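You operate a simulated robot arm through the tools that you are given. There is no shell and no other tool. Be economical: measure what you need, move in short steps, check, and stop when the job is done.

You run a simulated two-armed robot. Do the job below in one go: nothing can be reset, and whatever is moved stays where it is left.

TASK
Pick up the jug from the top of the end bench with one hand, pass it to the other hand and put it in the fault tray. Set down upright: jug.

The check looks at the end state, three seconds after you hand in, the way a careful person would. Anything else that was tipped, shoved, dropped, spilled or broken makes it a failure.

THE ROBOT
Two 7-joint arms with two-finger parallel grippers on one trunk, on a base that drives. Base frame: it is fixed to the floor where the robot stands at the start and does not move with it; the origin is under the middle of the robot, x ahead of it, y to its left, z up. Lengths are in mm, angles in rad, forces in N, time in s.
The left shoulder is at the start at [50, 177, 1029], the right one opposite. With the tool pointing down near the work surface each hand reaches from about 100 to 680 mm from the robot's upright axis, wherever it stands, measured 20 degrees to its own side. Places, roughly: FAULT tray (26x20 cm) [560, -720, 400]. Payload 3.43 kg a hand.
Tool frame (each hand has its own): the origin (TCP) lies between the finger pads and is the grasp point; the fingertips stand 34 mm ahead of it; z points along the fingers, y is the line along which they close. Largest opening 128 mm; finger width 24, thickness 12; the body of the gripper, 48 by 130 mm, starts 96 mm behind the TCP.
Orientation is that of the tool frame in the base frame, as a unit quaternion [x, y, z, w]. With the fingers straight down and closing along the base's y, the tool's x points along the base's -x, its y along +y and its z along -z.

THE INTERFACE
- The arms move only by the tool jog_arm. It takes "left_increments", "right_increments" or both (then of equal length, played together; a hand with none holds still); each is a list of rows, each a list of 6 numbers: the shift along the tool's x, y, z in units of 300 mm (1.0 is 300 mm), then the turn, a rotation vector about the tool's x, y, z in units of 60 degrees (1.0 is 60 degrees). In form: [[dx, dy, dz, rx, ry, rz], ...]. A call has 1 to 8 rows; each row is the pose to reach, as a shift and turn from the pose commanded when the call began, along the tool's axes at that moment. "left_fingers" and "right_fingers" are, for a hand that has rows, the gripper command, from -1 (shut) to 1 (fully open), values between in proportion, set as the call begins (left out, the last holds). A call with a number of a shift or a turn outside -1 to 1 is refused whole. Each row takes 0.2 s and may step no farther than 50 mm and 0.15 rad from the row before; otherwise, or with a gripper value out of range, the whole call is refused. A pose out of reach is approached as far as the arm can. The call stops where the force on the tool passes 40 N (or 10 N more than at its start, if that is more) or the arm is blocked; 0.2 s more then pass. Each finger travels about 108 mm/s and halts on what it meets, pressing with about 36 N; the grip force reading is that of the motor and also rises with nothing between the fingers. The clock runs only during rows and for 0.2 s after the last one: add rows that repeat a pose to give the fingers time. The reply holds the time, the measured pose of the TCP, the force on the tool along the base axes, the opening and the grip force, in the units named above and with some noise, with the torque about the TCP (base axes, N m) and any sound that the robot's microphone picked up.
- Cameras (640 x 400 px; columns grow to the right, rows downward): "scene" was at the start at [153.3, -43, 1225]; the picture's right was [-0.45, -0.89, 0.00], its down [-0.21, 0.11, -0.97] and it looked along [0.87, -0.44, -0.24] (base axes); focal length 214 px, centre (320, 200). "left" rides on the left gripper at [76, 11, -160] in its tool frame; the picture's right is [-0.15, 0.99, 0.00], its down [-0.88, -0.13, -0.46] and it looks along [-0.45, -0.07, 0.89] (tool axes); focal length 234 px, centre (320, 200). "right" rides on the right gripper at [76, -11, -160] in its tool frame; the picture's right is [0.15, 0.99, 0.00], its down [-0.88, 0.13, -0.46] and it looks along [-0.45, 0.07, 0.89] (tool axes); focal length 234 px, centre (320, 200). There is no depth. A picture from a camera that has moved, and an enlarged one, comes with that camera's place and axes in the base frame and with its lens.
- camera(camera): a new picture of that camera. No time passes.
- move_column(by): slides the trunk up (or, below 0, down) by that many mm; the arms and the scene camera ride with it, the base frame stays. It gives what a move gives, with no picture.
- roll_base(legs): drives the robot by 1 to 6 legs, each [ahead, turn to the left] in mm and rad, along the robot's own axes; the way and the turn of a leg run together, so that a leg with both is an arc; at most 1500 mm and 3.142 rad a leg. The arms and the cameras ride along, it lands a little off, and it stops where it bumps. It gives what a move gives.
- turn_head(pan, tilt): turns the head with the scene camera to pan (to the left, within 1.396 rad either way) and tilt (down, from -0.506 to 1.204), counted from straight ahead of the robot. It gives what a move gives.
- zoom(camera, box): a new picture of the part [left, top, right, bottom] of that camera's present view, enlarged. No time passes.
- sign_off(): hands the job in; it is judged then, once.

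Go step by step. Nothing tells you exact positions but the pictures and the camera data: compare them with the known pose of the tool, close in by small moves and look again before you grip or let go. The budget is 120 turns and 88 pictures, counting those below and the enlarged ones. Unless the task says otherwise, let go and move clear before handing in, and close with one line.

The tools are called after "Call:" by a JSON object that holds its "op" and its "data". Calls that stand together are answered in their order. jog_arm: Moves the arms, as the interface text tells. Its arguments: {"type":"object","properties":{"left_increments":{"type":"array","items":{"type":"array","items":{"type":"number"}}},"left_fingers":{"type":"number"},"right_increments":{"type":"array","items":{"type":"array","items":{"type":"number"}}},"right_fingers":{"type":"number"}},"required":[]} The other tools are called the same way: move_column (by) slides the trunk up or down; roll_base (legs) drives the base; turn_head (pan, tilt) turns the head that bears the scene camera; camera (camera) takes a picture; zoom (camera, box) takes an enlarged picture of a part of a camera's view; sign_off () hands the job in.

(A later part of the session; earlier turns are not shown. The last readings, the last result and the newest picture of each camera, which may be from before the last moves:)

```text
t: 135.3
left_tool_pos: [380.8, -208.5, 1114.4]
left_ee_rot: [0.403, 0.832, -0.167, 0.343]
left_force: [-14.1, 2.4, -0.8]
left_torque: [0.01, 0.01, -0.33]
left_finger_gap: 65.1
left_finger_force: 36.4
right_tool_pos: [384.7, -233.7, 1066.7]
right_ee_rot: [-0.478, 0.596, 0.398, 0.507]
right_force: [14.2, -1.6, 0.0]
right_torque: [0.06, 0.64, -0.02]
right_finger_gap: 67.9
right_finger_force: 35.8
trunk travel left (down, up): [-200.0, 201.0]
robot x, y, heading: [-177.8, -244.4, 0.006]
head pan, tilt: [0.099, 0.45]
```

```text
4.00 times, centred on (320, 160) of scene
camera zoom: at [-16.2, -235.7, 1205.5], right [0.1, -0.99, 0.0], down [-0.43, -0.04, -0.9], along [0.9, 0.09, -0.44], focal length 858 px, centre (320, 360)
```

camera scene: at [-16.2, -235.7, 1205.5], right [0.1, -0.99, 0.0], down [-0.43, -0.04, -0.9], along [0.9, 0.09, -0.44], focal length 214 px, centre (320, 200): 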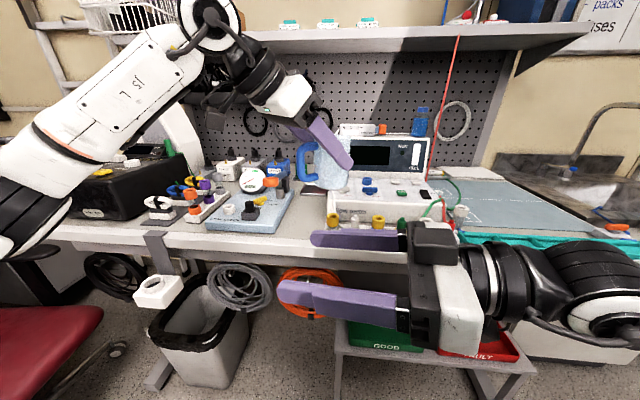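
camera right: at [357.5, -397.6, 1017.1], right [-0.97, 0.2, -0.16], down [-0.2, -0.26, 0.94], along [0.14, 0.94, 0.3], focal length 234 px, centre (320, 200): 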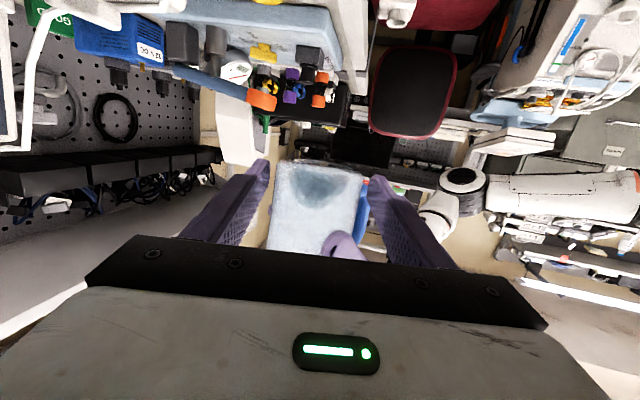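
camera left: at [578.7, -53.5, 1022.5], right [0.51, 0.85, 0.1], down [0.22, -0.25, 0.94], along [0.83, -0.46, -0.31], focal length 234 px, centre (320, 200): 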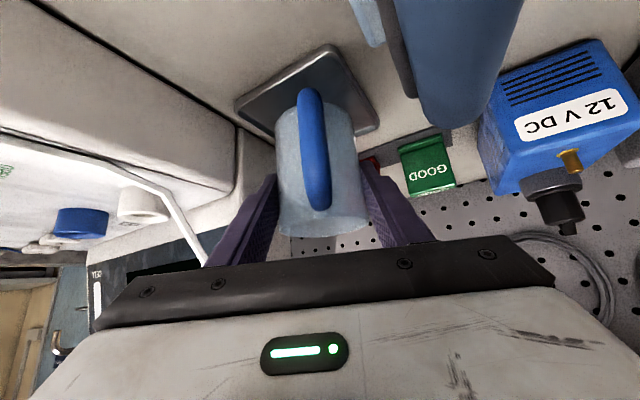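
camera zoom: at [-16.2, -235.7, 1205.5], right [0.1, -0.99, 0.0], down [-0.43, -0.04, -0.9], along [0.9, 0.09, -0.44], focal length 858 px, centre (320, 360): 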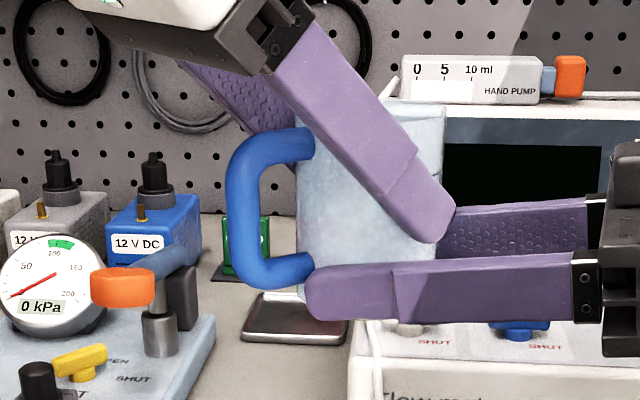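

Both hands hold the jug, with a 14 N side load between them. I will shift the right hand about 2.5 mm in +x to relieve it.

Call:
{"op": "jog_arm", "data": {"right_increments": [[0, -0.008, 0, 0, 0, 0], [0, -0.008, 0, 0, 0, 0]]}}

```text
t: 135.9
left_tool_pos: [382.0, -207.4, 1114.2]
left_ee_rot: [0.4, 0.834, -0.165, 0.344]
left_force: [-11.3, 3.3, 0.2]
left_torque: [-0.08, 0.04, -0.04]
left_finger_gap: 65.1
left_finger_force: 36.0
right_tool_pos: [384.2, -232.5, 1066.2]
right_ee_rot: [-0.479, 0.594, 0.4, 0.507]
right_force: [11.2, -2.7, -0.5]
right_torque: [0.08, 0.48, -0.23]
right_finger_gap: 68.0
right_finger_force: 35.9
trunk travel left (down, up): [-200.0, 201.0]
robot x, y, heading: [-176.0, -243.4, 0.002]
head pan, tilt: [0.099, 0.45]
```

Call:
{"op": "jog_arm", "data": {"right_increments": [[0, -0.015, 0, 0, 0, 0], [0, -0.027, 0, 0, 0, 0], [0, -0.027, 0, 0, 0, 0]]}}

```text
t: 136.7
left_tool_pos: [384.6, -207.2, 1113.5]
left_ee_rot: [0.398, 0.833, -0.164, 0.346]
left_force: [23.0, -0.8, 3.4]
left_torque: [-0.09, -0.77, 0.05]
left_finger_gap: 65.0
left_finger_force: 36.1
right_tool_pos: [388.4, -231.5, 1067.7]
right_ee_rot: [-0.484, 0.591, 0.403, 0.503]
right_force: [-22.6, -0.7, -2.4]
right_torque: [0.05, -0.36, 0.52]
right_finger_gap: 67.9
right_finger_force: 36.1
trunk travel left (down, up): [-200.0, 201.0]
robot x, y, heading: [-179.0, -241.7, 0.005]
head pan, tilt: [0.099, 0.45]
```

That overshot, so I will go back about 5 mm.

Call:
{"op": "jog_arm", "data": {"right_increments": [[0, 0.018, 0, 0, 0, 0], [0, 0.018, 0, 0, 0, 0]]}}

```text
t: 137.3
left_tool_pos: [382.1, -208.4, 1114.8]
left_ee_rot: [0.401, 0.833, -0.165, 0.345]
left_force: [14.9, 1.2, 4.7]
left_torque: [-0.06, -1.1, -0.55]
left_finger_gap: 65.1
left_finger_force: 36.3
right_tool_pos: [384.7, -233.7, 1067.0]
right_ee_rot: [-0.481, 0.593, 0.402, 0.505]
right_force: [-16.3, -1.3, -4.5]
right_torque: [0.0, 0.31, 0.98]
right_finger_gap: 67.8
right_finger_force: 35.6
trunk travel left (down, up): [-200.0, 201.0]
robot x, y, heading: [-174.7, -245.3, -0.002]
head pan, tilt: [0.099, 0.45]
```

One more small relief, then I will open the left hand slightly so that the right hand alone carries the jug.

Call:
{"op": "jog_arm", "data": {"right_increments": [[0, 0.01, 0, 0, 0, 0], [0, 0.01, 0, 0, 0, 0]]}}

Call:
{"op": "jog_arm", "data": {"left_increments": [[0, 0, 0, 0, 0, 0], [0, 0, 0, 0, 0, 0], [0, 0, 0, 0, 0, 0]], "left_fingers": 0.3}}

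Call:
{"op": "zoom", "data": {"camera": "scene", "box": [240, 110, 400, 210]}}

```text
t: 137.9
left_tool_pos: [382.1, -208.0, 1114.1]
left_ee_rot: [0.4, 0.833, -0.165, 0.345]
left_force: [9.4, 4.0, 5.5]
left_torque: [0.04, -1.15, -0.64]
left_finger_gap: 65.0
left_finger_force: 35.3
right_tool_pos: [384.8, -233.1, 1067.4]
right_ee_rot: [-0.48, 0.595, 0.4, 0.506]
right_force: [-9.0, -4.4, -5.6]
right_torque: [0.01, 0.69, 0.86]
right_finger_gap: 68.0
right_finger_force: 35.6
trunk travel left (down, up): [-200.0, 201.0]
robot x, y, heading: [-178.9, -241.5, 0.0]
head pan, tilt: [0.099, 0.45]
```

```text
t: 138.7
left_tool_pos: [382.1, -209.4, 1112.9]
left_ee_rot: [0.401, 0.833, -0.166, 0.343]
left_force: [0.6, 0.8, -0.3]
left_torque: [0.02, 0.01, 0.01]
left_finger_gap: 83.3
left_finger_force: 0.0
right_tool_pos: [384.6, -233.1, 1068.8]
right_ee_rot: [-0.48, 0.594, 0.4, 0.507]
right_force: [-0.1, 0.1, -0.4]
right_torque: [-0.05, 0.03, 0.03]
right_finger_gap: 67.6
right_finger_force: 35.8
trunk travel left (down, up): [-200.0, 201.0]
robot x, y, heading: [-181.1, -241.8, -0.004]
head pan, tilt: [0.099, 0.45]
```

```text
4.00 times, centred on (320, 160) of scene
camera zoom: at [-16.2, -235.7, 1205.5], right [0.1, -0.99, 0.0], down [-0.43, -0.04, -0.9], along [0.9, 0.09, -0.44], focal length 858 px, centre (320, 360)
```

zoom: 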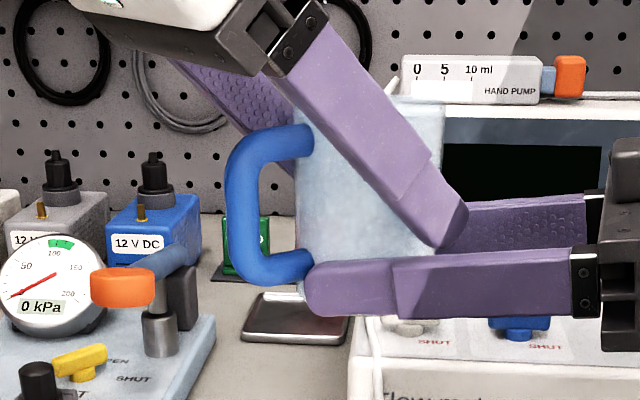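

The right hand holds the jug upright alone. Now I will raise the left hand 17 mm and regrip near the rim, so the right hand can re-take it at a steeper pitch for the tray wall.

Call:
{"op": "jog_arm", "data": {"left_increments": [[-0.02, 0, -0.02, 0, 0, 0], [-0.04, 0, -0.04, 0, 0, 0], [-0.04, 0, -0.04, 0, 0, 0]]}}

Call:
{"op": "jog_arm", "data": {"left_increments": [[0, 0, 0, 0, 0, 0], [0, 0, 0, 0, 0, 0], [0, 0, 0, 0, 0, 0]], "left_fingers": -1}}

Call:
{"op": "zoom", "data": {"camera": "scene", "box": [240, 110, 400, 210]}}

```text
t: 139.5
left_tool_pos: [382.3, -209.4, 1129.5]
left_ee_rot: [0.401, 0.833, -0.165, 0.344]
left_force: [0.0, -0.5, -0.7]
left_torque: [-0.01, -0.01, -0.02]
left_finger_gap: 83.0
left_finger_force: 0.0
right_tool_pos: [383.5, -234.2, 1068.1]
right_ee_rot: [-0.479, 0.594, 0.4, 0.507]
right_force: [-0.8, 0.5, 0.0]
right_torque: [-0.01, -0.03, 0.0]
right_finger_gap: 67.7
right_finger_force: 36.0
trunk travel left (down, up): [-200.0, 201.0]
robot x, y, heading: [-177.8, -246.2, 0.007]
head pan, tilt: [0.099, 0.45]
```

```text
t: 140.3
left_tool_pos: [381.8, -208.4, 1129.6]
left_ee_rot: [0.4, 0.833, -0.165, 0.344]
left_force: [0.8, 0.7, -0.5]
left_torque: [0.21, -0.25, -0.01]
left_finger_gap: 65.3
left_finger_force: 35.9
right_tool_pos: [384.2, -233.0, 1066.4]
right_ee_rot: [-0.479, 0.595, 0.399, 0.507]
right_force: [-0.8, 0.1, -1.5]
right_torque: [-0.12, 0.16, 0.1]
right_finger_gap: 67.9
right_finger_force: 36.3
trunk travel left (down, up): [-200.0, 201.0]
robot x, y, heading: [-176.7, -245.8, 0.0]
head pan, tilt: [0.099, 0.45]
```

```text
4.00 times, centred on (320, 160) of scene
camera zoom: at [-16.2, -235.7, 1205.5], right [0.1, -0.99, 0.0], down [-0.43, -0.04, -0.9], along [0.9, 0.09, -0.44], focal length 858 px, centre (320, 360)
```

zoom: 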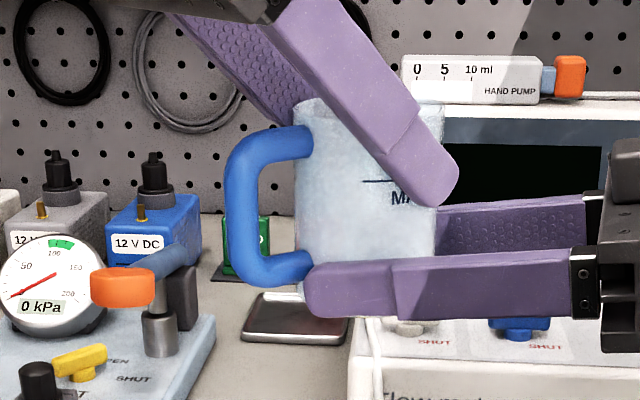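

There is no internal load, and the left hand now holds near the rim. I will open the right hand, pitch it 15° steeper and raise it 13 mm, then check and close.

Call:
{"op": "jog_arm", "data": {"right_increments": [[0, 0, 0, 0, 0, 0], [0, 0, 0, 0, 0, 0]], "right_fingers": 0.3}}

Call:
{"op": "jog_arm", "data": {"right_increments": [[-0.014, 0, -0.002, 0, 0.083, 0], [-0.028, 0, -0.005, 0, 0.167, 0], [-0.043, 0, -0.007, 0, 0.25, 0], [-0.043, 0, -0.007, 0, 0.25, 0]]}}

Call:
{"op": "zoom", "data": {"camera": "scene", "box": [240, 110, 400, 210]}}

```text
t: 140.9
left_tool_pos: [381.6, -208.2, 1129.6]
left_ee_rot: [0.401, 0.833, -0.166, 0.344]
left_force: [0.5, 0.3, 0.1]
left_torque: [-0.01, 0.0, -0.05]
left_finger_gap: 65.1
left_finger_force: 36.3
right_tool_pos: [386.0, -232.8, 1067.8]
right_ee_rot: [-0.479, 0.594, 0.4, 0.508]
right_force: [0.4, -0.8, -0.3]
right_torque: [-0.02, 0.02, 0.02]
right_finger_gap: 83.2
right_finger_force: 0.1
trunk travel left (down, up): [-200.0, 201.0]
robot x, y, heading: [-183.7, -245.4, 0.002]
head pan, tilt: [0.099, 0.45]
```

```text
t: 141.9
left_tool_pos: [380.9, -209.1, 1129.1]
left_ee_rot: [0.402, 0.834, -0.165, 0.341]
left_force: [-14.5, 2.9, -2.9]
left_torque: [0.37, 0.93, -0.38]
left_finger_gap: 65.1
left_finger_force: 35.6
right_tool_pos: [355.0, -268.3, 1067.9]
right_ee_rot: [-0.524, 0.656, 0.332, 0.429]
right_force: [15.5, -3.8, 2.8]
right_torque: [0.02, -0.14, -0.59]
right_finger_gap: 91.3
right_finger_force: 7.5
right hand out of reach, approached as far as the arm can: row 2, 3, 4
trunk travel left (down, up): [-200.0, 201.0]
robot x, y, heading: [-176.2, -242.0, 0.003]
head pan, tilt: [0.099, 0.45]
```

```text
4.00 times, centred on (320, 160) of scene
camera zoom: at [-16.1, -235.7, 1205.4], right [0.1, -0.99, 0.0], down [-0.43, -0.04, -0.9], along [0.9, 0.09, -0.44], focal length 858 px, centre (320, 360)
```

zoom: 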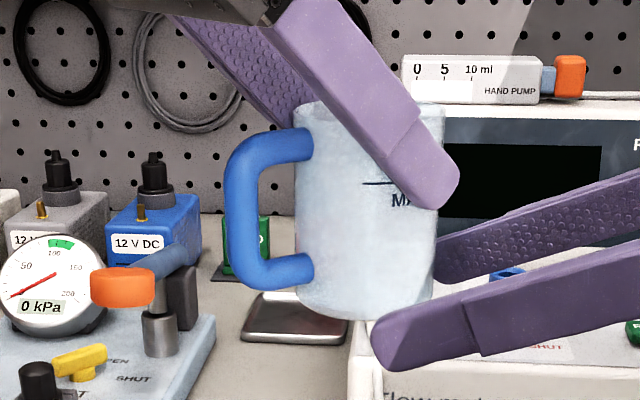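

The right arm reached its limit and its far finger is pressing the jug sideways at about 15 N. I will ease off sideways, then back the right hand out fully.

Call:
{"op": "jog_arm", "data": {"right_increments": [[0, -0.02, 0, 0, 0, 0], [0, -0.035, -0.05, 0, 0, 0], [0, -0.05, -0.15, 0, 0, 0], [0, -0.06, -0.28, 0, 0, 0], [0, -0.06, -0.28, 0, 0, 0]]}}

Call:
{"op": "camera", "data": {"camera": "scene"}}

```text
t: 143.1
left_tool_pos: [381.9, -209.1, 1130.1]
left_ee_rot: [0.401, 0.833, -0.165, 0.344]
left_force: [-0.3, -1.9, -1.0]
left_torque: [0.02, 0.0, -0.02]
left_finger_gap: 64.9
left_finger_force: 35.8
right_tool_pos: [349.6, -344.7, 1101.7]
right_ee_rot: [-0.527, 0.656, 0.333, 0.425]
right_force: [-0.1, 0.6, -0.1]
right_torque: [-0.02, 0.0, 0.0]
right_finger_gap: 82.9
right_finger_force: 0.1
trunk travel left (down, up): [-200.0, 201.0]
robot x, y, heading: [-177.5, -244.8, -0.002]
head pan, tilt: [0.099, 0.45]
```

```text
21 pictures are left
camera scene: at [-16.2, -235.6, 1205.5], right [0.1, -0.99, 0.0], down [-0.43, -0.04, -0.9], along [0.9, 0.09, -0.44], focal length 214 px, centre (320, 200)
```

scene: 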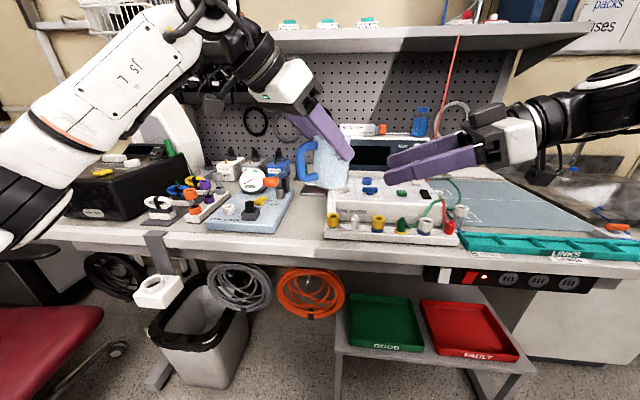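

The right hand is clear. I will back it off a little more, then bring the left hand with the jug 50 mm toward the body and 50 mm to the right.

Call:
{"op": "jog_arm", "data": {"right_increments": [[0, 0, -0.1, 0, 0, 0], [0, 0, -0.16, 0, 0, 0], [0, 0, -0.16, 0, 0, 0]]}}

Call:
{"op": "jog_arm", "data": {"left_increments": [[-0.005, -0.06, 0.005, 0, 0, 0], [-0.01, -0.12, 0.01, 0, 0, 0], [-0.015, -0.18, 0.014, 0, 0, 0], [-0.019, -0.234, 0.018, 0, 0, 0], [-0.019, -0.234, 0.018, 0, 0, 0]]}}

```text
t: 143.9
left_tool_pos: [381.8, -208.5, 1129.6]
left_ee_rot: [0.4, 0.833, -0.165, 0.344]
left_force: [0.0, -0.2, -0.2]
left_torque: [0.03, -0.01, -0.03]
left_finger_gap: 64.8
left_finger_force: 36.2
right_tool_pos: [342.0, -387.6, 1121.2]
right_ee_rot: [-0.527, 0.656, 0.333, 0.426]
right_force: [-0.5, -0.6, 0.4]
right_torque: [0.0, 0.02, -0.01]
right_finger_gap: 83.0
right_finger_force: 0.1
trunk travel left (down, up): [-200.0, 201.0]
robot x, y, heading: [-179.7, -240.9, 0.003]
head pan, tilt: [0.099, 0.45]
```

```text
t: 145.1
left_tool_pos: [333.4, -258.9, 1130.2]
left_ee_rot: [0.401, 0.833, -0.165, 0.344]
left_force: [0.9, 0.2, -0.1]
left_torque: [0.02, -0.03, 0.0]
left_finger_gap: 65.0
left_finger_force: 36.1
right_tool_pos: [341.0, -386.4, 1120.9]
right_ee_rot: [-0.528, 0.655, 0.334, 0.425]
right_force: [-0.5, 0.0, -0.5]
right_torque: [-0.01, 0.03, 0.04]
right_finger_gap: 83.2
right_finger_force: 0.2
trunk travel left (down, up): [-200.0, 201.0]
robot x, y, heading: [-183.2, -243.9, 0.001]
head pan, tilt: [0.099, 0.45]
```

Now I will bring the right hand laterally in line and halfway in, then check with its camera.

Call:
{"op": "jog_arm", "data": {"right_increments": [[0, 0.05, 0, 0, 0, 0], [-0.006, 0.093, 0.08, 0, 0, 0], [-0.012, 0.093, 0.16, 0, 0, 0], [-0.012, 0.093, 0.16, 0, 0, 0]]}}

Call:
{"op": "camera", "data": {"camera": "right"}}

Call:
{"op": "zoom", "data": {"camera": "scene", "box": [264, 110, 456, 230]}}

```text
t: 146.1
left_tool_pos: [332.6, -258.7, 1130.6]
left_ee_rot: [0.4, 0.834, -0.165, 0.343]
left_force: [-0.3, -0.3, -0.2]
left_torque: [0.0, 0.02, -0.01]
left_finger_gap: 65.0
left_finger_force: 36.4
right_tool_pos: [324.6, -335.5, 1105.3]
right_ee_rot: [-0.528, 0.656, 0.334, 0.425]
right_force: [1.0, 0.7, 0.2]
right_torque: [-0.02, 0.0, 0.03]
right_finger_gap: 83.2
right_finger_force: 0.1
trunk travel left (down, up): [-200.0, 201.0]
robot x, y, heading: [-178.0, -245.9, 0.001]
head pan, tilt: [0.099, 0.45]
```

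```text
20 pictures are left
camera right: at [295.9, -512.4, 1102.2], right [-0.98, 0.16, -0.14], down [-0.15, -0.02, 0.99], along [0.16, 0.99, 0.04], focal length 234 px, centre (320, 200)
```

right: 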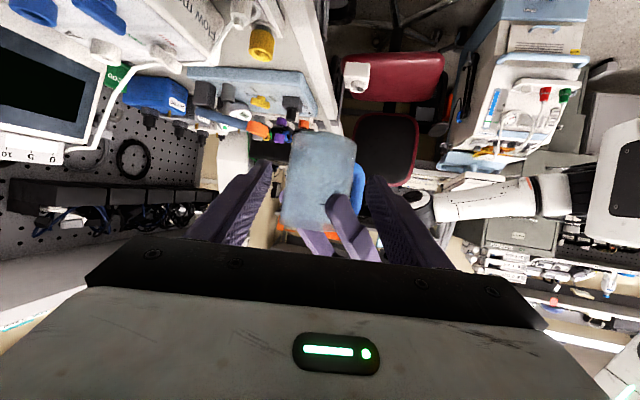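

```text
3.33 times, centred on (360, 170) of scene
camera zoom: at [-16.2, -235.7, 1205.5], right [0.1, -0.99, 0.0], down [-0.43, -0.04, -0.9], along [0.9, 0.09, -0.44], focal length 715 px, centre (187, 300)
```

zoom: 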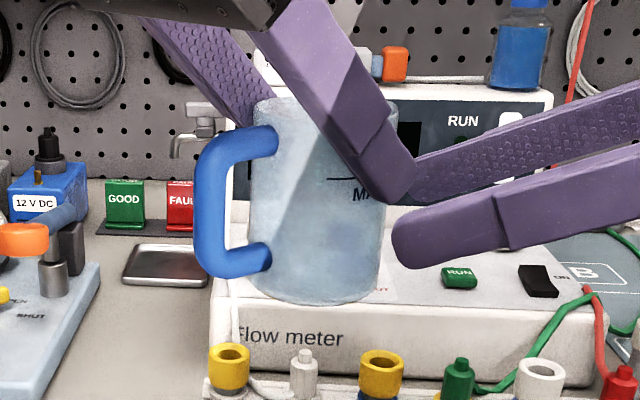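

The jug is still upright (the lean is the camera's roll) and in line at x about 342. I will advance the last 59 mm.

Call:
{"op": "jog_arm", "data": {"right_increments": [[0, 0, 0.07, 0, 0, 0], [0.001, 0, 0.14, 0, 0, 0], [0.003, 0.001, 0.198, 0, 0, 0], [0.003, 0.001, 0.198, 0, 0, 0]]}}

Call:
{"op": "zoom", "data": {"camera": "scene", "box": [264, 110, 456, 230]}}

```text
t: 147.1
left_tool_pos: [332.0, -258.6, 1130.8]
left_ee_rot: [0.4, 0.833, -0.165, 0.344]
left_force: [0.4, 0.6, -0.3]
left_torque: [0.03, 0.01, -0.01]
left_finger_gap: 65.3
left_finger_force: 35.1
right_tool_pos: [335.7, -284.7, 1080.0]
right_ee_rot: [-0.527, 0.655, 0.334, 0.426]
right_force: [0.5, -1.1, -0.2]
right_torque: [0.01, -0.02, -0.01]
right_finger_gap: 83.1
right_finger_force: 0.1
trunk travel left (down, up): [-200.0, 201.0]
robot x, y, heading: [-176.5, -245.6, 0.0]
head pan, tilt: [0.099, 0.45]
```

```text
3.33 times, centred on (360, 170) of scene
camera zoom: at [-16.2, -235.7, 1205.5], right [0.1, -0.99, 0.0], down [-0.43, -0.04, -0.9], along [0.9, 0.09, -0.44], focal length 715 px, centre (187, 300)
```

zoom: 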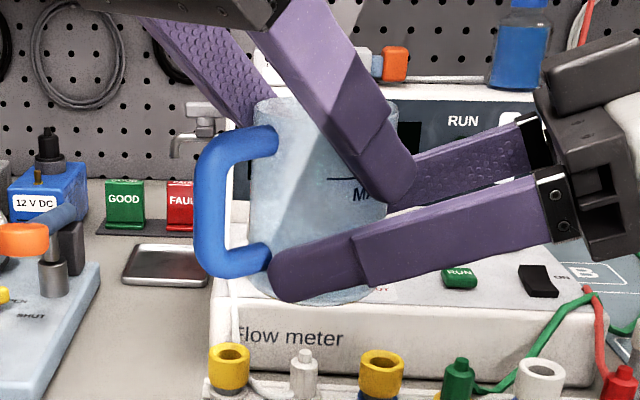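

It is in place with no contact. I will close the right hand.

Call:
{"op": "jog_arm", "data": {"right_increments": [[0, 0, 0, 0, 0, 0], [0, 0, 0, 0, 0, 0], [0, 0, 0, 0, 0, 0]], "right_fingers": -1}}

```text
t: 147.9
left_tool_pos: [332.8, -258.8, 1131.6]
left_ee_rot: [0.401, 0.833, -0.165, 0.344]
left_force: [7.4, -2.3, -1.4]
left_torque: [-0.34, -1.04, -0.14]
left_finger_gap: 65.1
left_finger_force: 35.8
right_tool_pos: [335.0, -283.5, 1081.5]
right_ee_rot: [-0.527, 0.656, 0.334, 0.425]
right_force: [-8.2, 3.2, 1.6]
right_torque: [0.24, 0.7, 0.33]
right_finger_gap: 67.8
right_finger_force: 35.6
trunk travel left (down, up): [-200.0, 201.0]
robot x, y, heading: [-176.4, -244.3, 0.005]
head pan, tilt: [0.099, 0.45]
```

Both hands hold with only 8 N between them. I will release the left hand and draw it back along its axis.

Call:
{"op": "jog_arm", "data": {"left_increments": [[0, 0, 0, 0, 0, 0], [0, 0, 0, 0, 0, 0]], "left_fingers": 0.35}}

Call:
{"op": "jog_arm", "data": {"left_increments": [[0, 0, -0.1, 0, 0, 0], [0, 0, -0.22, 0, 0, 0], [0, 0, -0.36, 0, 0, 0], [0, 0.05, -0.5, 0, 0, 0], [0, 0.05, -0.5, 0, 0, 0]]}}

Call:
{"op": "camera", "data": {"camera": "scene"}}

```text
t: 148.5
left_tool_pos: [332.5, -259.1, 1130.3]
left_ee_rot: [0.4, 0.833, -0.166, 0.343]
left_force: [2.0, 0.4, 2.6]
left_torque: [-0.1, 0.02, 0.07]
left_finger_gap: 85.0
left_finger_force: 0.0
right_tool_pos: [335.7, -285.2, 1079.4]
right_ee_rot: [-0.527, 0.656, 0.333, 0.425]
right_force: [-3.5, -0.9, -3.3]
right_torque: [0.05, -0.16, -0.01]
right_finger_gap: 67.6
right_finger_force: 36.0
trunk travel left (down, up): [-200.0, 201.0]
robot x, y, heading: [-179.0, -245.7, 0.001]
head pan, tilt: [0.099, 0.45]
```

```text
t: 149.7
left_tool_pos: [277.9, -164.2, 1237.3]
left_ee_rot: [0.401, 0.833, -0.165, 0.343]
left_force: [0.3, 0.6, -0.7]
left_torque: [-0.03, -0.03, 0.0]
left_finger_gap: 86.5
left_finger_force: 0.0
right_tool_pos: [336.6, -284.4, 1080.4]
right_ee_rot: [-0.528, 0.655, 0.334, 0.425]
right_force: [-0.6, -0.8, -0.2]
right_torque: [-0.04, 0.03, 0.02]
right_finger_gap: 67.7
right_finger_force: 36.3
trunk travel left (down, up): [-200.0, 201.0]
robot x, y, heading: [-176.4, -246.1, 0.002]
head pan, tilt: [0.099, 0.45]
```

```text
17 pictures are left
camera scene: at [-16.1, -235.8, 1205.5], right [0.1, -0.99, 0.0], down [-0.43, -0.04, -0.9], along [0.9, 0.09, -0.44], focal length 214 px, centre (320, 200)
```

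scene: 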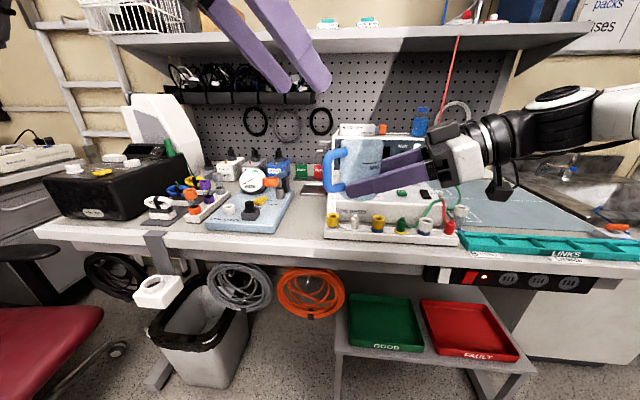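

The right hand carries the jug alone, so the handover is complete. I will raise the left hand a bit, and swing the right hand to point more forward while shifting it to the right, keeping the jug upright.

Call:
{"op": "jog_arm", "data": {"right_increments": [[0.035, -0.02, -0.076, 0.12, 0.002, 0.054], [0.07, -0.04, -0.152, 0.24, 0.004, 0.108], [0.105, -0.06, -0.228, 0.36, 0.006, 0.162], [0.14, -0.08, -0.304, 0.48, 0.007, 0.216], [0.175, -0.1, -0.38, 0.6, 0.009, 0.27], [0.21, -0.12, -0.456, 0.72, 0.011, 0.325], [0.242, -0.138, -0.531, 0.85, 0.013, 0.383], [0.242, -0.138, -0.531, 0.85, 0.013, 0.383]]}}

Call:
{"op": "camera", "data": {"camera": "scene"}}

```text
t: 151.5
left_tool_pos: [279.3, -166.0, 1237.9]
left_ee_rot: [0.401, 0.833, -0.165, 0.343]
left_force: [0.3, 0.7, -0.6]
left_torque: [0.0, 0.02, 0.03]
left_finger_gap: 86.3
left_finger_force: 0.1
right_tool_pos: [337.9, -465.8, 1081.7]
right_ee_rot: [-0.159, 0.826, 0.092, 0.532]
right_force: [1.3, -1.1, -0.2]
right_torque: [-0.02, 0.0, 0.03]
right_finger_gap: 67.5
right_finger_force: 35.6
trunk travel left (down, up): [-200.0, 201.0]
robot x, y, heading: [-178.8, -243.8, 0.002]
head pan, tilt: [0.099, 0.45]
```

```text
16 pictures are left
camera scene: at [-16.2, -235.7, 1205.5], right [0.1, -0.99, 0.0], down [-0.43, -0.04, -0.9], along [0.9, 0.09, -0.44], focal length 214 px, centre (320, 200)
```

scene: 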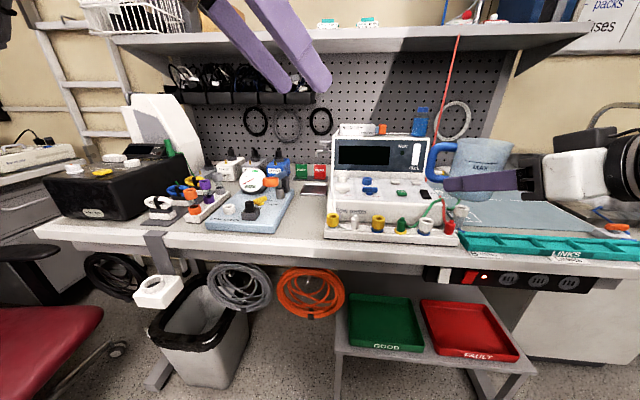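

The jug is upright and the right hand's yaw is about 21°. Now I will back off, move the base over to the tray's side at y about -511, and lower the trunk.

Call:
{"op": "roll_base", "data": {"legs": [[-170, 0], [0, -1.571], [267, 0], [0, 1.571]]}}

Call:
{"op": "move_column", "data": {"by": -198}}

Call:
{"op": "turn_head", "data": {"pan": -0.35, "tilt": 0.7}}

Call:
{"op": "camera", "data": {"camera": "scene"}}

```text
t: 162.1
left_tool_pos: [111.6, -416.5, 1236.9]
left_ee_rot: [0.386, 0.84, -0.16, 0.347]
left_force: [-0.6, -1.0, 0.3]
left_torque: [-0.03, -0.03, -0.01]
left_finger_gap: 86.4
left_finger_force: 0.1
right_tool_pos: [180.5, -713.4, 1080.9]
right_ee_rot: [-0.174, 0.823, 0.102, 0.531]
right_force: [0.6, -0.5, 0.1]
right_torque: [-0.05, -0.01, 0.01]
right_finger_gap: 67.5
right_finger_force: 35.8
trunk travel left (down, up): [-200.0, 201.0]
robot x, y, heading: [-342.7, -512.8, 0.029]
head pan, tilt: [0.099, 0.45]
```

```text
t: 164.2
left_tool_pos: [110.9, -417.0, 1040.7]
left_ee_rot: [0.386, 0.84, -0.159, 0.346]
left_force: [1.1, -0.4, -0.1]
left_torque: [0.0, -0.01, 0.02]
left_finger_gap: 86.3
left_finger_force: 0.0
right_tool_pos: [179.9, -713.0, 883.2]
right_ee_rot: [-0.174, 0.823, 0.102, 0.531]
right_force: [-0.1, -0.1, -1.5]
right_torque: [0.0, 0.03, -0.01]
right_finger_gap: 67.6
right_finger_force: 35.4
trunk travel left (down, up): [-2.0, 399.0]
robot x, y, heading: [-341.7, -509.2, 0.031]
head pan, tilt: [0.099, 0.45]
```

```text
t: 165.1
left_tool_pos: [110.9, -415.2, 1038.8]
left_ee_rot: [0.386, 0.84, -0.159, 0.347]
left_force: [-0.5, -0.1, 0.1]
left_torque: [-0.01, 0.0, -0.01]
left_finger_gap: 86.4
left_finger_force: 0.0
right_tool_pos: [180.9, -713.1, 883.2]
right_ee_rot: [-0.174, 0.823, 0.102, 0.53]
right_force: [0.7, 0.1, -0.7]
right_torque: [-0.01, 0.01, 0.02]
right_finger_gap: 67.6
right_finger_force: 36.1
trunk travel left (down, up): [-2.0, 399.0]
robot x, y, heading: [-343.8, -512.3, 0.034]
head pan, tilt: [-0.351, 0.7]
```

```text
15 pictures are left
camera scene: at [-191.0, -535.3, 985.3], right [-0.31, -0.95, 0.0], down [-0.61, 0.2, -0.77], along [0.73, -0.24, -0.64], focal length 214 px, centre (320, 200)
```

scene: 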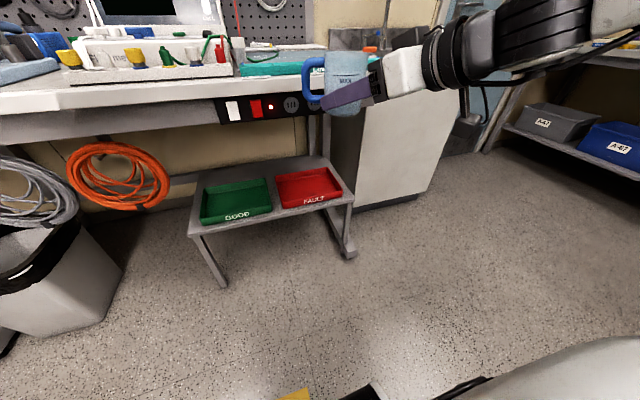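

The tray on its shelf is in clear view, and the jug is in front of the bench at x about 195. I will lower the right arm in two stages, checking reach.

Call:
{"op": "jog_arm", "data": {"right_increments": [[0.121, 0.002, 0.055, 0, 0, 0], [0.242, 0.004, 0.11, 0, 0, 0], [0.364, 0.007, 0.166, 0, 0, 0], [0.485, 0.009, 0.221, 0, 0, 0], [0.606, 0.011, 0.277, 0, 0, 0], [0.606, 0.011, 0.277, 0, 0, 0]]}}

Call:
{"op": "jog_arm", "data": {"right_increments": [[0.121, 0.002, 0.055, 0, 0, 0], [0.242, 0.004, 0.11, 0, 0, 0], [0.364, 0.007, 0.166, 0, 0, 0], [0.485, 0.009, 0.221, 0, 0, 0], [0.606, 0.011, 0.277, 0, 0, 0], [0.606, 0.011, 0.277, 0, 0, 0]]}}

Call:
{"op": "camera", "data": {"camera": "scene"}}

```text
t: 166.5
left_tool_pos: [110.7, -416.5, 1040.9]
left_ee_rot: [0.386, 0.84, -0.159, 0.345]
left_force: [0.2, 0.3, -0.4]
left_torque: [0.0, 0.01, 0.01]
left_finger_gap: 86.3
left_finger_force: 0.2
right_tool_pos: [180.7, -713.4, 685.6]
right_ee_rot: [-0.174, 0.823, 0.101, 0.532]
right_force: [0.3, 0.3, 0.0]
right_torque: [-0.01, 0.02, 0.0]
right_finger_gap: 67.5
right_finger_force: 35.8
trunk travel left (down, up): [-2.0, 399.0]
robot x, y, heading: [-338.2, -511.8, 0.032]
head pan, tilt: [-0.351, 0.7]
```

```text
t: 167.9
left_tool_pos: [111.1, -415.6, 1039.6]
left_ee_rot: [0.387, 0.84, -0.159, 0.345]
left_force: [0.6, 0.0, 0.6]
left_torque: [-0.02, -0.01, 0.03]
left_finger_gap: 86.1
left_finger_force: 0.2
right_tool_pos: [181.8, -774.6, 652.3]
right_ee_rot: [-0.175, 0.824, 0.102, 0.528]
right_force: [-0.4, -0.1, -0.5]
right_torque: [-0.01, 0.01, -0.01]
right_finger_gap: 67.6
right_finger_force: 36.0
right hand out of reach, approached as far as the arm can: row 1, 2, 3, 4, 5, 6
trunk travel left (down, up): [-2.0, 399.0]
robot x, y, heading: [-342.4, -507.9, 0.035]
head pan, tilt: [-0.351, 0.7]
```

```text
14 pictures are left
camera scene: at [-191.0, -535.3, 985.3], right [-0.31, -0.95, 0.0], down [-0.61, 0.2, -0.76], along [0.73, -0.24, -0.64], focal length 214 px, centre (320, 200)
```

scene: 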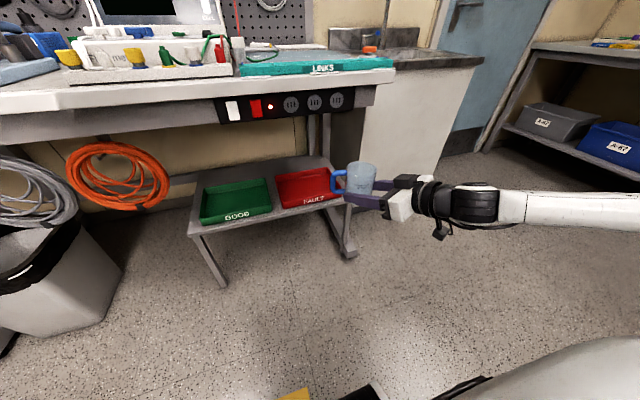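

The arm ran out of reach at z 652 in this wrist posture. I will yaw the hand 30° to the right, toward straight ahead, and then try lowering again.

Call:
{"op": "jog_arm", "data": {"right_increments": [[0, 0, 0, 0.114, 0.002, 0.052], [0, 0, 0, 0.228, 0.004, 0.104], [0, 0, 0, 0.342, 0.007, 0.156], [0, 0, 0, 0.455, 0.009, 0.208], [0, 0, 0, 0.455, 0.009, 0.208]]}}

```text
t: 169.1
left_tool_pos: [111.4, -415.6, 1039.5]
left_ee_rot: [0.386, 0.84, -0.159, 0.347]
left_force: [-0.1, -0.2, 1.2]
left_torque: [-0.02, 0.02, -0.01]
left_finger_gap: 86.7
left_finger_force: 0.0
right_tool_pos: [186.6, -768.1, 674.2]
right_ee_rot: [0.047, 0.844, -0.041, 0.533]
right_force: [0.4, -0.7, -0.9]
right_torque: [0.0, 0.07, 0.0]
right_finger_gap: 67.5
right_finger_force: 36.1
right hand out of reach, approached as far as the arm can: row 1, 2, 3, 4, 5
trunk travel left (down, up): [-2.0, 399.0]
robot x, y, heading: [-342.1, -510.4, 0.032]
head pan, tilt: [-0.351, 0.7]
```

The wrist is too close to the shoulder, so the arm is folded. I will extend forward 120 mm and down 60, staying in front of the bench edge.

Call:
{"op": "jog_arm", "data": {"right_increments": [[0.002, -0.003, 0.113, 0, 0, 0], [0.004, -0.006, 0.226, 0, 0, 0], [0.005, -0.01, 0.339, 0, 0, 0], [0.007, -0.013, 0.452, 0, 0, 0], [0.007, -0.013, 0.452, 0, 0, 0]]}}

```text
t: 170.3
left_tool_pos: [111.4, -415.7, 1039.4]
left_ee_rot: [0.387, 0.84, -0.159, 0.346]
left_force: [-0.3, 0.2, -0.3]
left_torque: [0.0, 0.0, 0.02]
left_finger_gap: 86.4
left_finger_force: 0.0
right_tool_pos: [314.3, -778.9, 630.4]
right_ee_rot: [0.047, 0.843, -0.042, 0.534]
right_force: [-0.1, -0.2, 0.0]
right_torque: [-0.03, 0.03, -0.05]
right_finger_gap: 67.6
right_finger_force: 35.8
right hand out of reach, approached as far as the arm can: row 1, 2, 3, 4, 5
trunk travel left (down, up): [-2.0, 399.0]
robot x, y, heading: [-338.6, -509.2, 0.035]
head pan, tilt: [-0.351, 0.7]
```

Call:
{"op": "camera", "data": {"camera": "scene"}}

```text
13 pictures are left
camera scene: at [-191.0, -535.3, 985.3], right [-0.31, -0.95, 0.0], down [-0.61, 0.2, -0.76], along [0.73, -0.24, -0.64], focal length 214 px, centre (320, 200)
```

scene: 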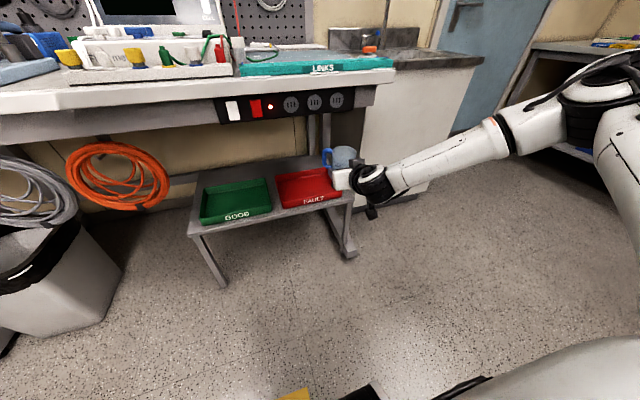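

The arm is still bent a lot, so reaching farther should allow going lower. I will continue diagonally down and forward with the jug still in front of the tray.

Call:
{"op": "jog_arm", "data": {"right_increments": [[0.056, 0.035, 0.082, 0, 0, 0], [0.113, 0.069, 0.164, 0, 0, 0], [0.169, 0.104, 0.245, 0, 0, 0], [0.226, 0.138, 0.327, 0, 0, 0], [0.282, 0.173, 0.409, 0, 0, 0], [0.282, 0.173, 0.409, 0, 0, 0]]}}

```text
t: 171.7
left_tool_pos: [113.2, -416.2, 1039.4]
left_ee_rot: [0.386, 0.84, -0.159, 0.347]
left_force: [0.3, 0.1, 0.6]
left_torque: [-0.01, 0.0, 0.01]
left_finger_gap: 86.4
left_finger_force: 0.1
right_tool_pos: [337.3, -772.0, 617.4]
right_ee_rot: [0.047, 0.842, -0.041, 0.536]
right_force: [0.3, -0.4, -2.1]
right_torque: [0.0, 0.04, -0.01]
right_finger_gap: 67.2
right_finger_force: 36.2
right hand out of reach, approached as far as the arm can: row 1, 2, 3, 4, 5, 6
trunk travel left (down, up): [-2.0, 399.0]
robot x, y, heading: [-338.0, -510.8, 0.033]
head pan, tilt: [-0.351, 0.7]
```

The reach boundary at this shallow pitch will not get down to the tray, so a steeper right-hand grip is needed. I will raise up again, set the jug down briefly on the clear part of the bench mat, and regrip it with the right hand at a steep pitch. First I will retreat and raise the trunk.

Call:
{"op": "jog_arm", "data": {"right_increments": [[0.03, -0.01, -0.1, 0, 0, 0], [0.05, -0.02, -0.2, 0, 0, 0], [0.05, -0.02, -0.2, 0, 0, 0]]}}

Call:
{"op": "move_column", "data": {"by": 198}}

Call:
{"op": "jog_arm", "data": {"right_increments": [[-0.12, 0, -0.057, 0, 0, 0], [-0.24, 0, -0.114, 0, 0, 0], [-0.36, 0, -0.172, 0, 0, 0], [-0.48, 0, -0.229, 0, 0, 0], [-0.48, 0, -0.229, 0, 0, 0]]}}

Call:
{"op": "camera", "data": {"camera": "scene"}}

```text
t: 172.5
left_tool_pos: [111.2, -417.0, 1040.2]
left_ee_rot: [0.386, 0.84, -0.159, 0.346]
left_force: [-0.4, 0.1, 0.2]
left_torque: [0.01, -0.03, 0.01]
left_finger_gap: 86.3
left_finger_force: 0.0
right_tool_pos: [294.8, -768.8, 634.7]
right_ee_rot: [0.047, 0.842, -0.042, 0.535]
right_force: [0.5, 0.5, -0.9]
right_torque: [-0.01, 0.02, 0.02]
right_finger_gap: 67.4
right_finger_force: 36.0
right hand out of reach, approached as far as the arm can: row 1, 2, 3
trunk travel left (down, up): [-2.0, 399.0]
robot x, y, heading: [-341.4, -511.4, 0.033]
head pan, tilt: [-0.351, 0.7]
```

```text
t: 174.7
left_tool_pos: [112.8, -416.7, 1236.4]
left_ee_rot: [0.386, 0.84, -0.159, 0.347]
left_force: [0.8, -0.5, -0.4]
left_torque: [0.0, 0.0, 0.0]
left_finger_gap: 86.2
left_finger_force: 0.0
right_tool_pos: [295.5, -769.4, 832.7]
right_ee_rot: [0.047, 0.842, -0.042, 0.536]
right_force: [0.0, 0.8, -1.3]
right_torque: [-0.03, 0.02, 0.02]
right_finger_gap: 67.2
right_finger_force: 36.0
trunk travel left (down, up): [-200.0, 201.0]
robot x, y, heading: [-338.8, -511.3, 0.036]
head pan, tilt: [-0.351, 0.7]
```

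```text
t: 175.9
left_tool_pos: [111.6, -416.2, 1237.5]
left_ee_rot: [0.386, 0.84, -0.159, 0.346]
left_force: [-0.5, 0.5, -0.3]
left_torque: [0.02, -0.02, -0.02]
left_finger_gap: 86.3
left_finger_force: 0.1
right_tool_pos: [293.7, -767.2, 992.1]
right_ee_rot: [0.047, 0.842, -0.041, 0.536]
right_force: [-0.2, 0.2, -0.9]
right_torque: [0.0, 0.07, 0.03]
right_finger_gap: 67.3
right_finger_force: 36.1
trunk travel left (down, up): [-200.0, 201.0]
robot x, y, heading: [-339.9, -507.9, 0.032]
head pan, tilt: [-0.351, 0.7]
```

```text
12 pictures are left
camera scene: at [-191.0, -535.4, 1183.3], right [-0.31, -0.95, 0.0], down [-0.61, 0.2, -0.76], along [0.73, -0.24, -0.64], focal length 214 px, centre (320, 200)
```

scene: 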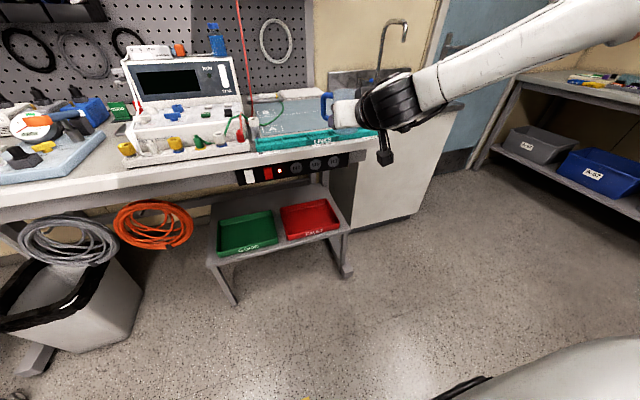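

The bench mat is clear behind the LINKS rack (rack x about 410 to 505, top about z 900). I will drive forward 262 mm so the jug is over (570, -761), then look with the right camera.

Call:
{"op": "roll_base", "data": {"legs": [[262, 0]]}}

Call:
{"op": "turn_head", "data": {"pan": -0.5, "tilt": 0.5}}

Call:
{"op": "camera", "data": {"camera": "scene"}}

```text
t: 177.8
left_tool_pos: [373.2, -404.8, 1237.1]
left_ee_rot: [0.386, 0.84, -0.16, 0.346]
left_force: [-0.4, -0.1, -0.8]
left_torque: [0.0, 0.02, 0.04]
left_finger_gap: 86.7
left_finger_force: 0.1
right_tool_pos: [557.0, -755.7, 992.2]
right_ee_rot: [0.045, 0.842, -0.04, 0.536]
right_force: [-0.2, 0.0, -0.8]
right_torque: [-0.02, 0.03, 0.0]
right_finger_gap: 67.5
right_finger_force: 36.3
trunk travel left (down, up): [-200.0, 201.0]
robot x, y, heading: [-82.5, -498.5, 0.041]
head pan, tilt: [-0.351, 0.7]
```

```text
t: 178.5
left_tool_pos: [372.9, -407.1, 1238.1]
left_ee_rot: [0.385, 0.84, -0.159, 0.346]
left_force: [0.7, 0.0, 0.4]
left_torque: [-0.04, -0.01, 0.01]
left_finger_gap: 86.5
left_finger_force: 0.1
right_tool_pos: [556.3, -756.8, 993.7]
right_ee_rot: [0.046, 0.842, -0.041, 0.536]
right_force: [0.0, 0.3, -0.3]
right_torque: [0.01, 0.0, -0.02]
right_finger_gap: 67.1
right_finger_force: 35.5
trunk travel left (down, up): [-200.0, 201.0]
robot x, y, heading: [-83.3, -500.3, 0.034]
head pan, tilt: [-0.499, 0.499]
```

```text
11 pictures are left
camera scene: at [71.5, -539.7, 1200.9], right [-0.44, -0.9, 0.0], down [-0.43, 0.21, -0.88], along [0.79, -0.39, -0.48], focal length 214 px, centre (320, 200)
```

scene: 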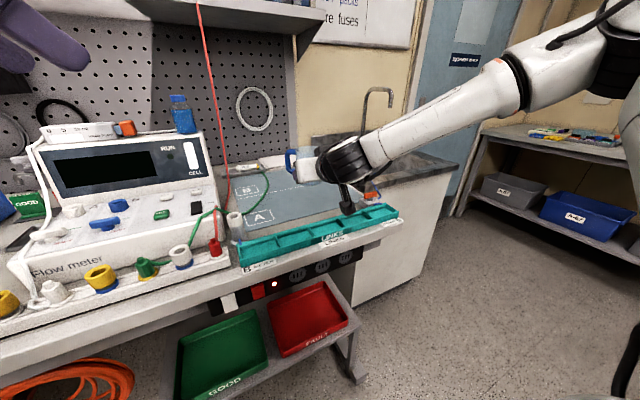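

The spot behind the rack is free. I will lower 76 mm, keeping slightly back, and check the forces.

Call:
{"op": "jog_arm", "data": {"right_increments": [[0.062, 0, 0.018, 0, 0, 0], [0.123, 0, 0.036, 0, 0, 0], [0.185, 0, 0.055, 0, 0, 0], [0.246, 0, 0.073, 0, 0, 0], [0.246, 0, 0.073, 0, 0, 0]]}}

Call:
{"op": "jog_arm", "data": {"right_increments": [[0.009, 0, 0.004, 0, 0, 0], [0.018, 0, 0.009, 0, 0, 0], [0.018, 0, 0.009, 0, 0, 0]]}}

```text
t: 179.7
left_tool_pos: [373.7, -405.2, 1238.3]
left_ee_rot: [0.386, 0.84, -0.159, 0.346]
left_force: [0.5, 0.0, 0.3]
left_torque: [-0.03, 0.01, 0.0]
left_finger_gap: 86.2
left_finger_force: 0.0
right_tool_pos: [545.9, -756.8, 916.5]
right_ee_rot: [0.045, 0.842, -0.039, 0.536]
right_force: [-1.3, 0.3, 0.1]
right_torque: [-0.01, 0.05, 0.0]
right_finger_gap: 67.2
right_finger_force: 36.2
trunk travel left (down, up): [-200.0, 201.0]
robot x, y, heading: [-76.9, -498.5, 0.04]
head pan, tilt: [-0.499, 0.499]
```

```text
t: 180.5
left_tool_pos: [372.7, -405.1, 1238.0]
left_ee_rot: [0.386, 0.84, -0.16, 0.347]
left_force: [-0.4, 0.7, -1.1]
left_torque: [0.04, 0.01, 0.0]
left_finger_gap: 86.3
left_finger_force: 0.0
right_tool_pos: [545.2, -756.9, 913.9]
right_ee_rot: [0.046, 0.841, -0.041, 0.537]
right_force: [-2.3, 0.7, 4.1]
right_torque: [0.14, -0.1, 0.11]
right_finger_gap: 67.0
right_finger_force: 36.1
trunk travel left (down, up): [-200.0, 201.0]
robot x, y, heading: [-81.2, -499.1, 0.035]
head pan, tilt: [-0.499, 0.499]
```

There is a contact of about 4 N. I will check that it is the jug on the mat before releasing.

Call:
{"op": "zoom", "data": {"camera": "scene", "box": [240, 140, 432, 260]}}

Call:
{"op": "camera", "data": {"camera": "right"}}

```text
3.33 times, centred on (336, 200) of scene
camera zoom: at [70.9, -539.5, 1201.2], right [-0.45, -0.9, 0.0], down [-0.43, 0.21, -0.88], along [0.79, -0.39, -0.48], focal length 715 px, centre (267, 200)
```

zoom: 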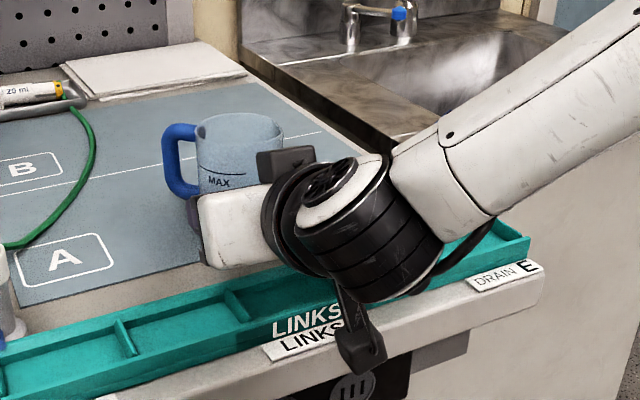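

```text
9 pictures are left
camera right: at [367.8, -746.7, 910.9], right [0.06, 0.99, -0.15], down [-0.03, 0.15, 0.99], along [1.0, -0.05, 0.03], focal length 234 px, centre (320, 200)
```

right: 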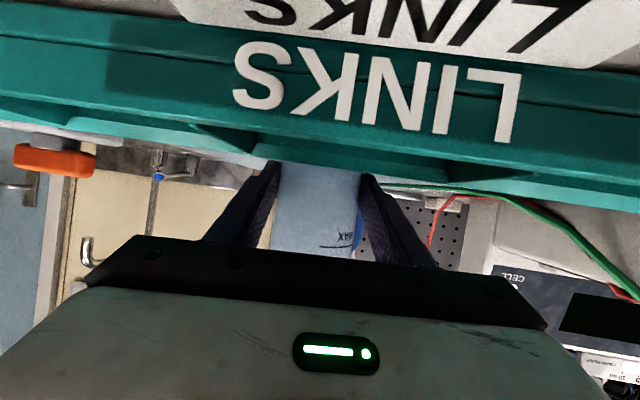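

The jug stands on the mat and nothing else is touching. I will open, back off, and turn the hand to yaw about +10° and pitch about 55°.

Call:
{"op": "jog_arm", "data": {"right_increments": [[0, 0, 0, 0, 0, 0], [0, 0, 0, 0, 0, 0], [0, 0, -0.1, 0, 0, 0], [0, 0, -0.2, 0, 0, 0], [0, 0, -0.3, 0, 0, 0], [0, 0, -0.3, 0, 0, 0]], "right_fingers": 0.3}}

Call:
{"op": "jog_arm", "data": {"right_increments": [[0, 0, 0, -0.088, -0.002, -0.042], [0, 0, 0, -0.177, -0.004, -0.084], [0, 0, 0, -0.265, -0.006, -0.126], [0, 0, 0, -0.265, -0.006, -0.126]]}}

Call:
{"op": "jog_arm", "data": {"right_increments": [[-0.03, 0, 0, 0, 0.124, 0], [-0.06, 0, 0, 0, 0.248, 0], [-0.09, 0, 0, 0, 0.372, 0], [-0.12, 0, 0, 0, 0.494, 0], [-0.12, 0, 0, 0, 0.494, 0]]}}

```text
t: 181.9
left_tool_pos: [373.1, -406.1, 1238.0]
left_ee_rot: [0.386, 0.84, -0.16, 0.347]
left_force: [0.2, -0.3, -0.4]
left_torque: [-0.01, -0.02, 0.03]
left_finger_gap: 86.3
left_finger_force: 0.1
right_tool_pos: [463.5, -748.2, 949.4]
right_ee_rot: [0.045, 0.842, -0.04, 0.536]
right_force: [0.6, -1.0, -0.4]
right_torque: [0.02, 0.02, 0.02]
right_finger_gap: 83.1
right_finger_force: 0.1
trunk travel left (down, up): [-200.0, 201.0]
robot x, y, heading: [-82.4, -500.6, 0.041]
head pan, tilt: [-0.499, 0.499]
```

```text
t: 182.9
left_tool_pos: [373.2, -404.8, 1237.8]
left_ee_rot: [0.386, 0.84, -0.159, 0.346]
left_force: [1.1, 0.4, -1.0]
left_torque: [-0.02, -0.01, 0.01]
left_finger_gap: 86.6
left_finger_force: 0.2
right_tool_pos: [464.7, -745.6, 949.8]
right_ee_rot: [-0.085, 0.839, 0.041, 0.536]
right_force: [-0.6, 0.2, -0.3]
right_torque: [-0.03, 0.0, 0.0]
right_finger_gap: 83.3
right_finger_force: 0.0
trunk travel left (down, up): [-200.0, 201.0]
robot x, y, heading: [-81.6, -500.7, 0.039]
head pan, tilt: [-0.499, 0.499]
```

```text
t: 184.1
left_tool_pos: [372.7, -405.2, 1238.0]
left_ee_rot: [0.386, 0.84, -0.159, 0.346]
left_force: [0.2, 0.5, 0.4]
left_torque: [0.0, -0.01, 0.02]
left_finger_gap: 86.6
left_finger_force: 0.1
right_tool_pos: [478.7, -742.2, 982.5]
right_ee_rot: [-0.092, 0.949, 0.017, 0.302]
right_force: [0.0, 0.7, -0.2]
right_torque: [-0.03, 0.03, 0.05]
right_finger_gap: 83.0
right_finger_force: 0.1
trunk travel left (down, up): [-200.0, 201.0]
robot x, y, heading: [-73.7, -502.7, 0.039]
head pan, tilt: [-0.499, 0.499]
```

The orientation is set (yaw 9°, pitch 55°). I will check the jug with the right camera.

Call:
{"op": "camera", "data": {"camera": "right"}}

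```text
8 pictures are left
camera right: at [329.9, -780.3, 1069.3], right [-0.3, 0.95, -0.11], down [0.42, 0.23, 0.88], along [0.86, 0.22, -0.47], focal length 234 px, centre (320, 200)
```

right: 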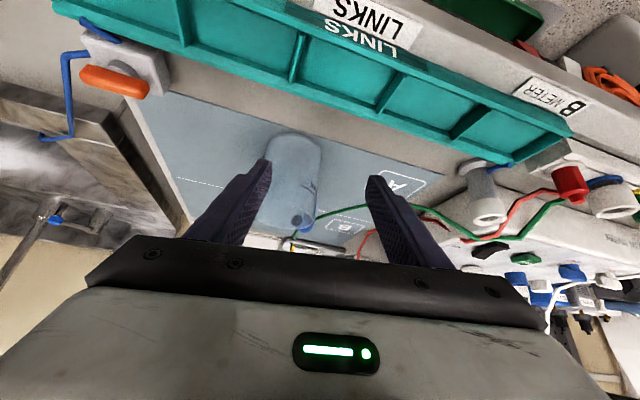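

The ray gives the jug at about (565, -761), matching the set-down point. I will line up laterally and move in along the tool axis.

Call:
{"op": "jog_arm", "data": {"right_increments": [[-0.044, -0.06, 0, 0, 0, 0], [-0.088, -0.106, 0, 0, 0, 0], [-0.088, -0.106, 0.09, 0, 0, 0], [-0.088, -0.106, 0.18, 0, 0, 0], [-0.088, -0.106, 0.267, 0, 0, 0], [-0.088, -0.106, 0.267, 0, 0, 0]]}}

Call:
{"op": "camera", "data": {"camera": "right"}}

```text
t: 185.5
left_tool_pos: [373.4, -404.8, 1237.1]
left_ee_rot: [0.385, 0.841, -0.158, 0.346]
left_force: [0.4, -0.3, 0.0]
left_torque: [0.02, 0.0, -0.02]
left_finger_gap: 86.2
left_finger_force: 0.0
right_tool_pos: [553.3, -760.4, 933.8]
right_ee_rot: [-0.092, 0.948, 0.018, 0.305]
right_force: [0.4, -0.5, 0.2]
right_torque: [-0.02, -0.02, -0.02]
right_finger_gap: 83.0
right_finger_force: 0.1
trunk travel left (down, up): [-200.0, 201.0]
robot x, y, heading: [-80.8, -500.0, 0.036]
head pan, tilt: [-0.499, 0.499]
```

```text
7 pictures are left
camera right: at [402.9, -798.7, 1019.5], right [-0.3, 0.95, -0.11], down [0.42, 0.23, 0.88], along [0.86, 0.22, -0.46], focal length 234 px, centre (320, 200)
```

right: 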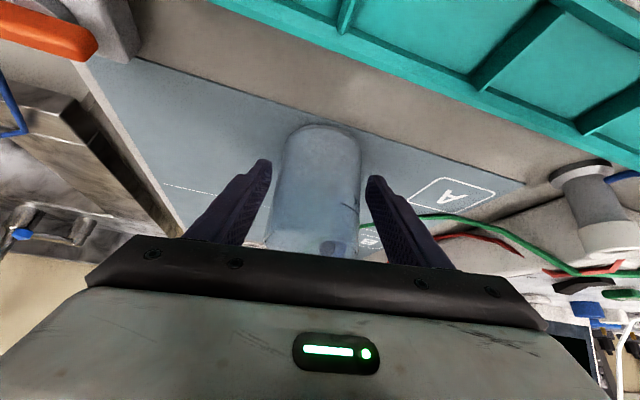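

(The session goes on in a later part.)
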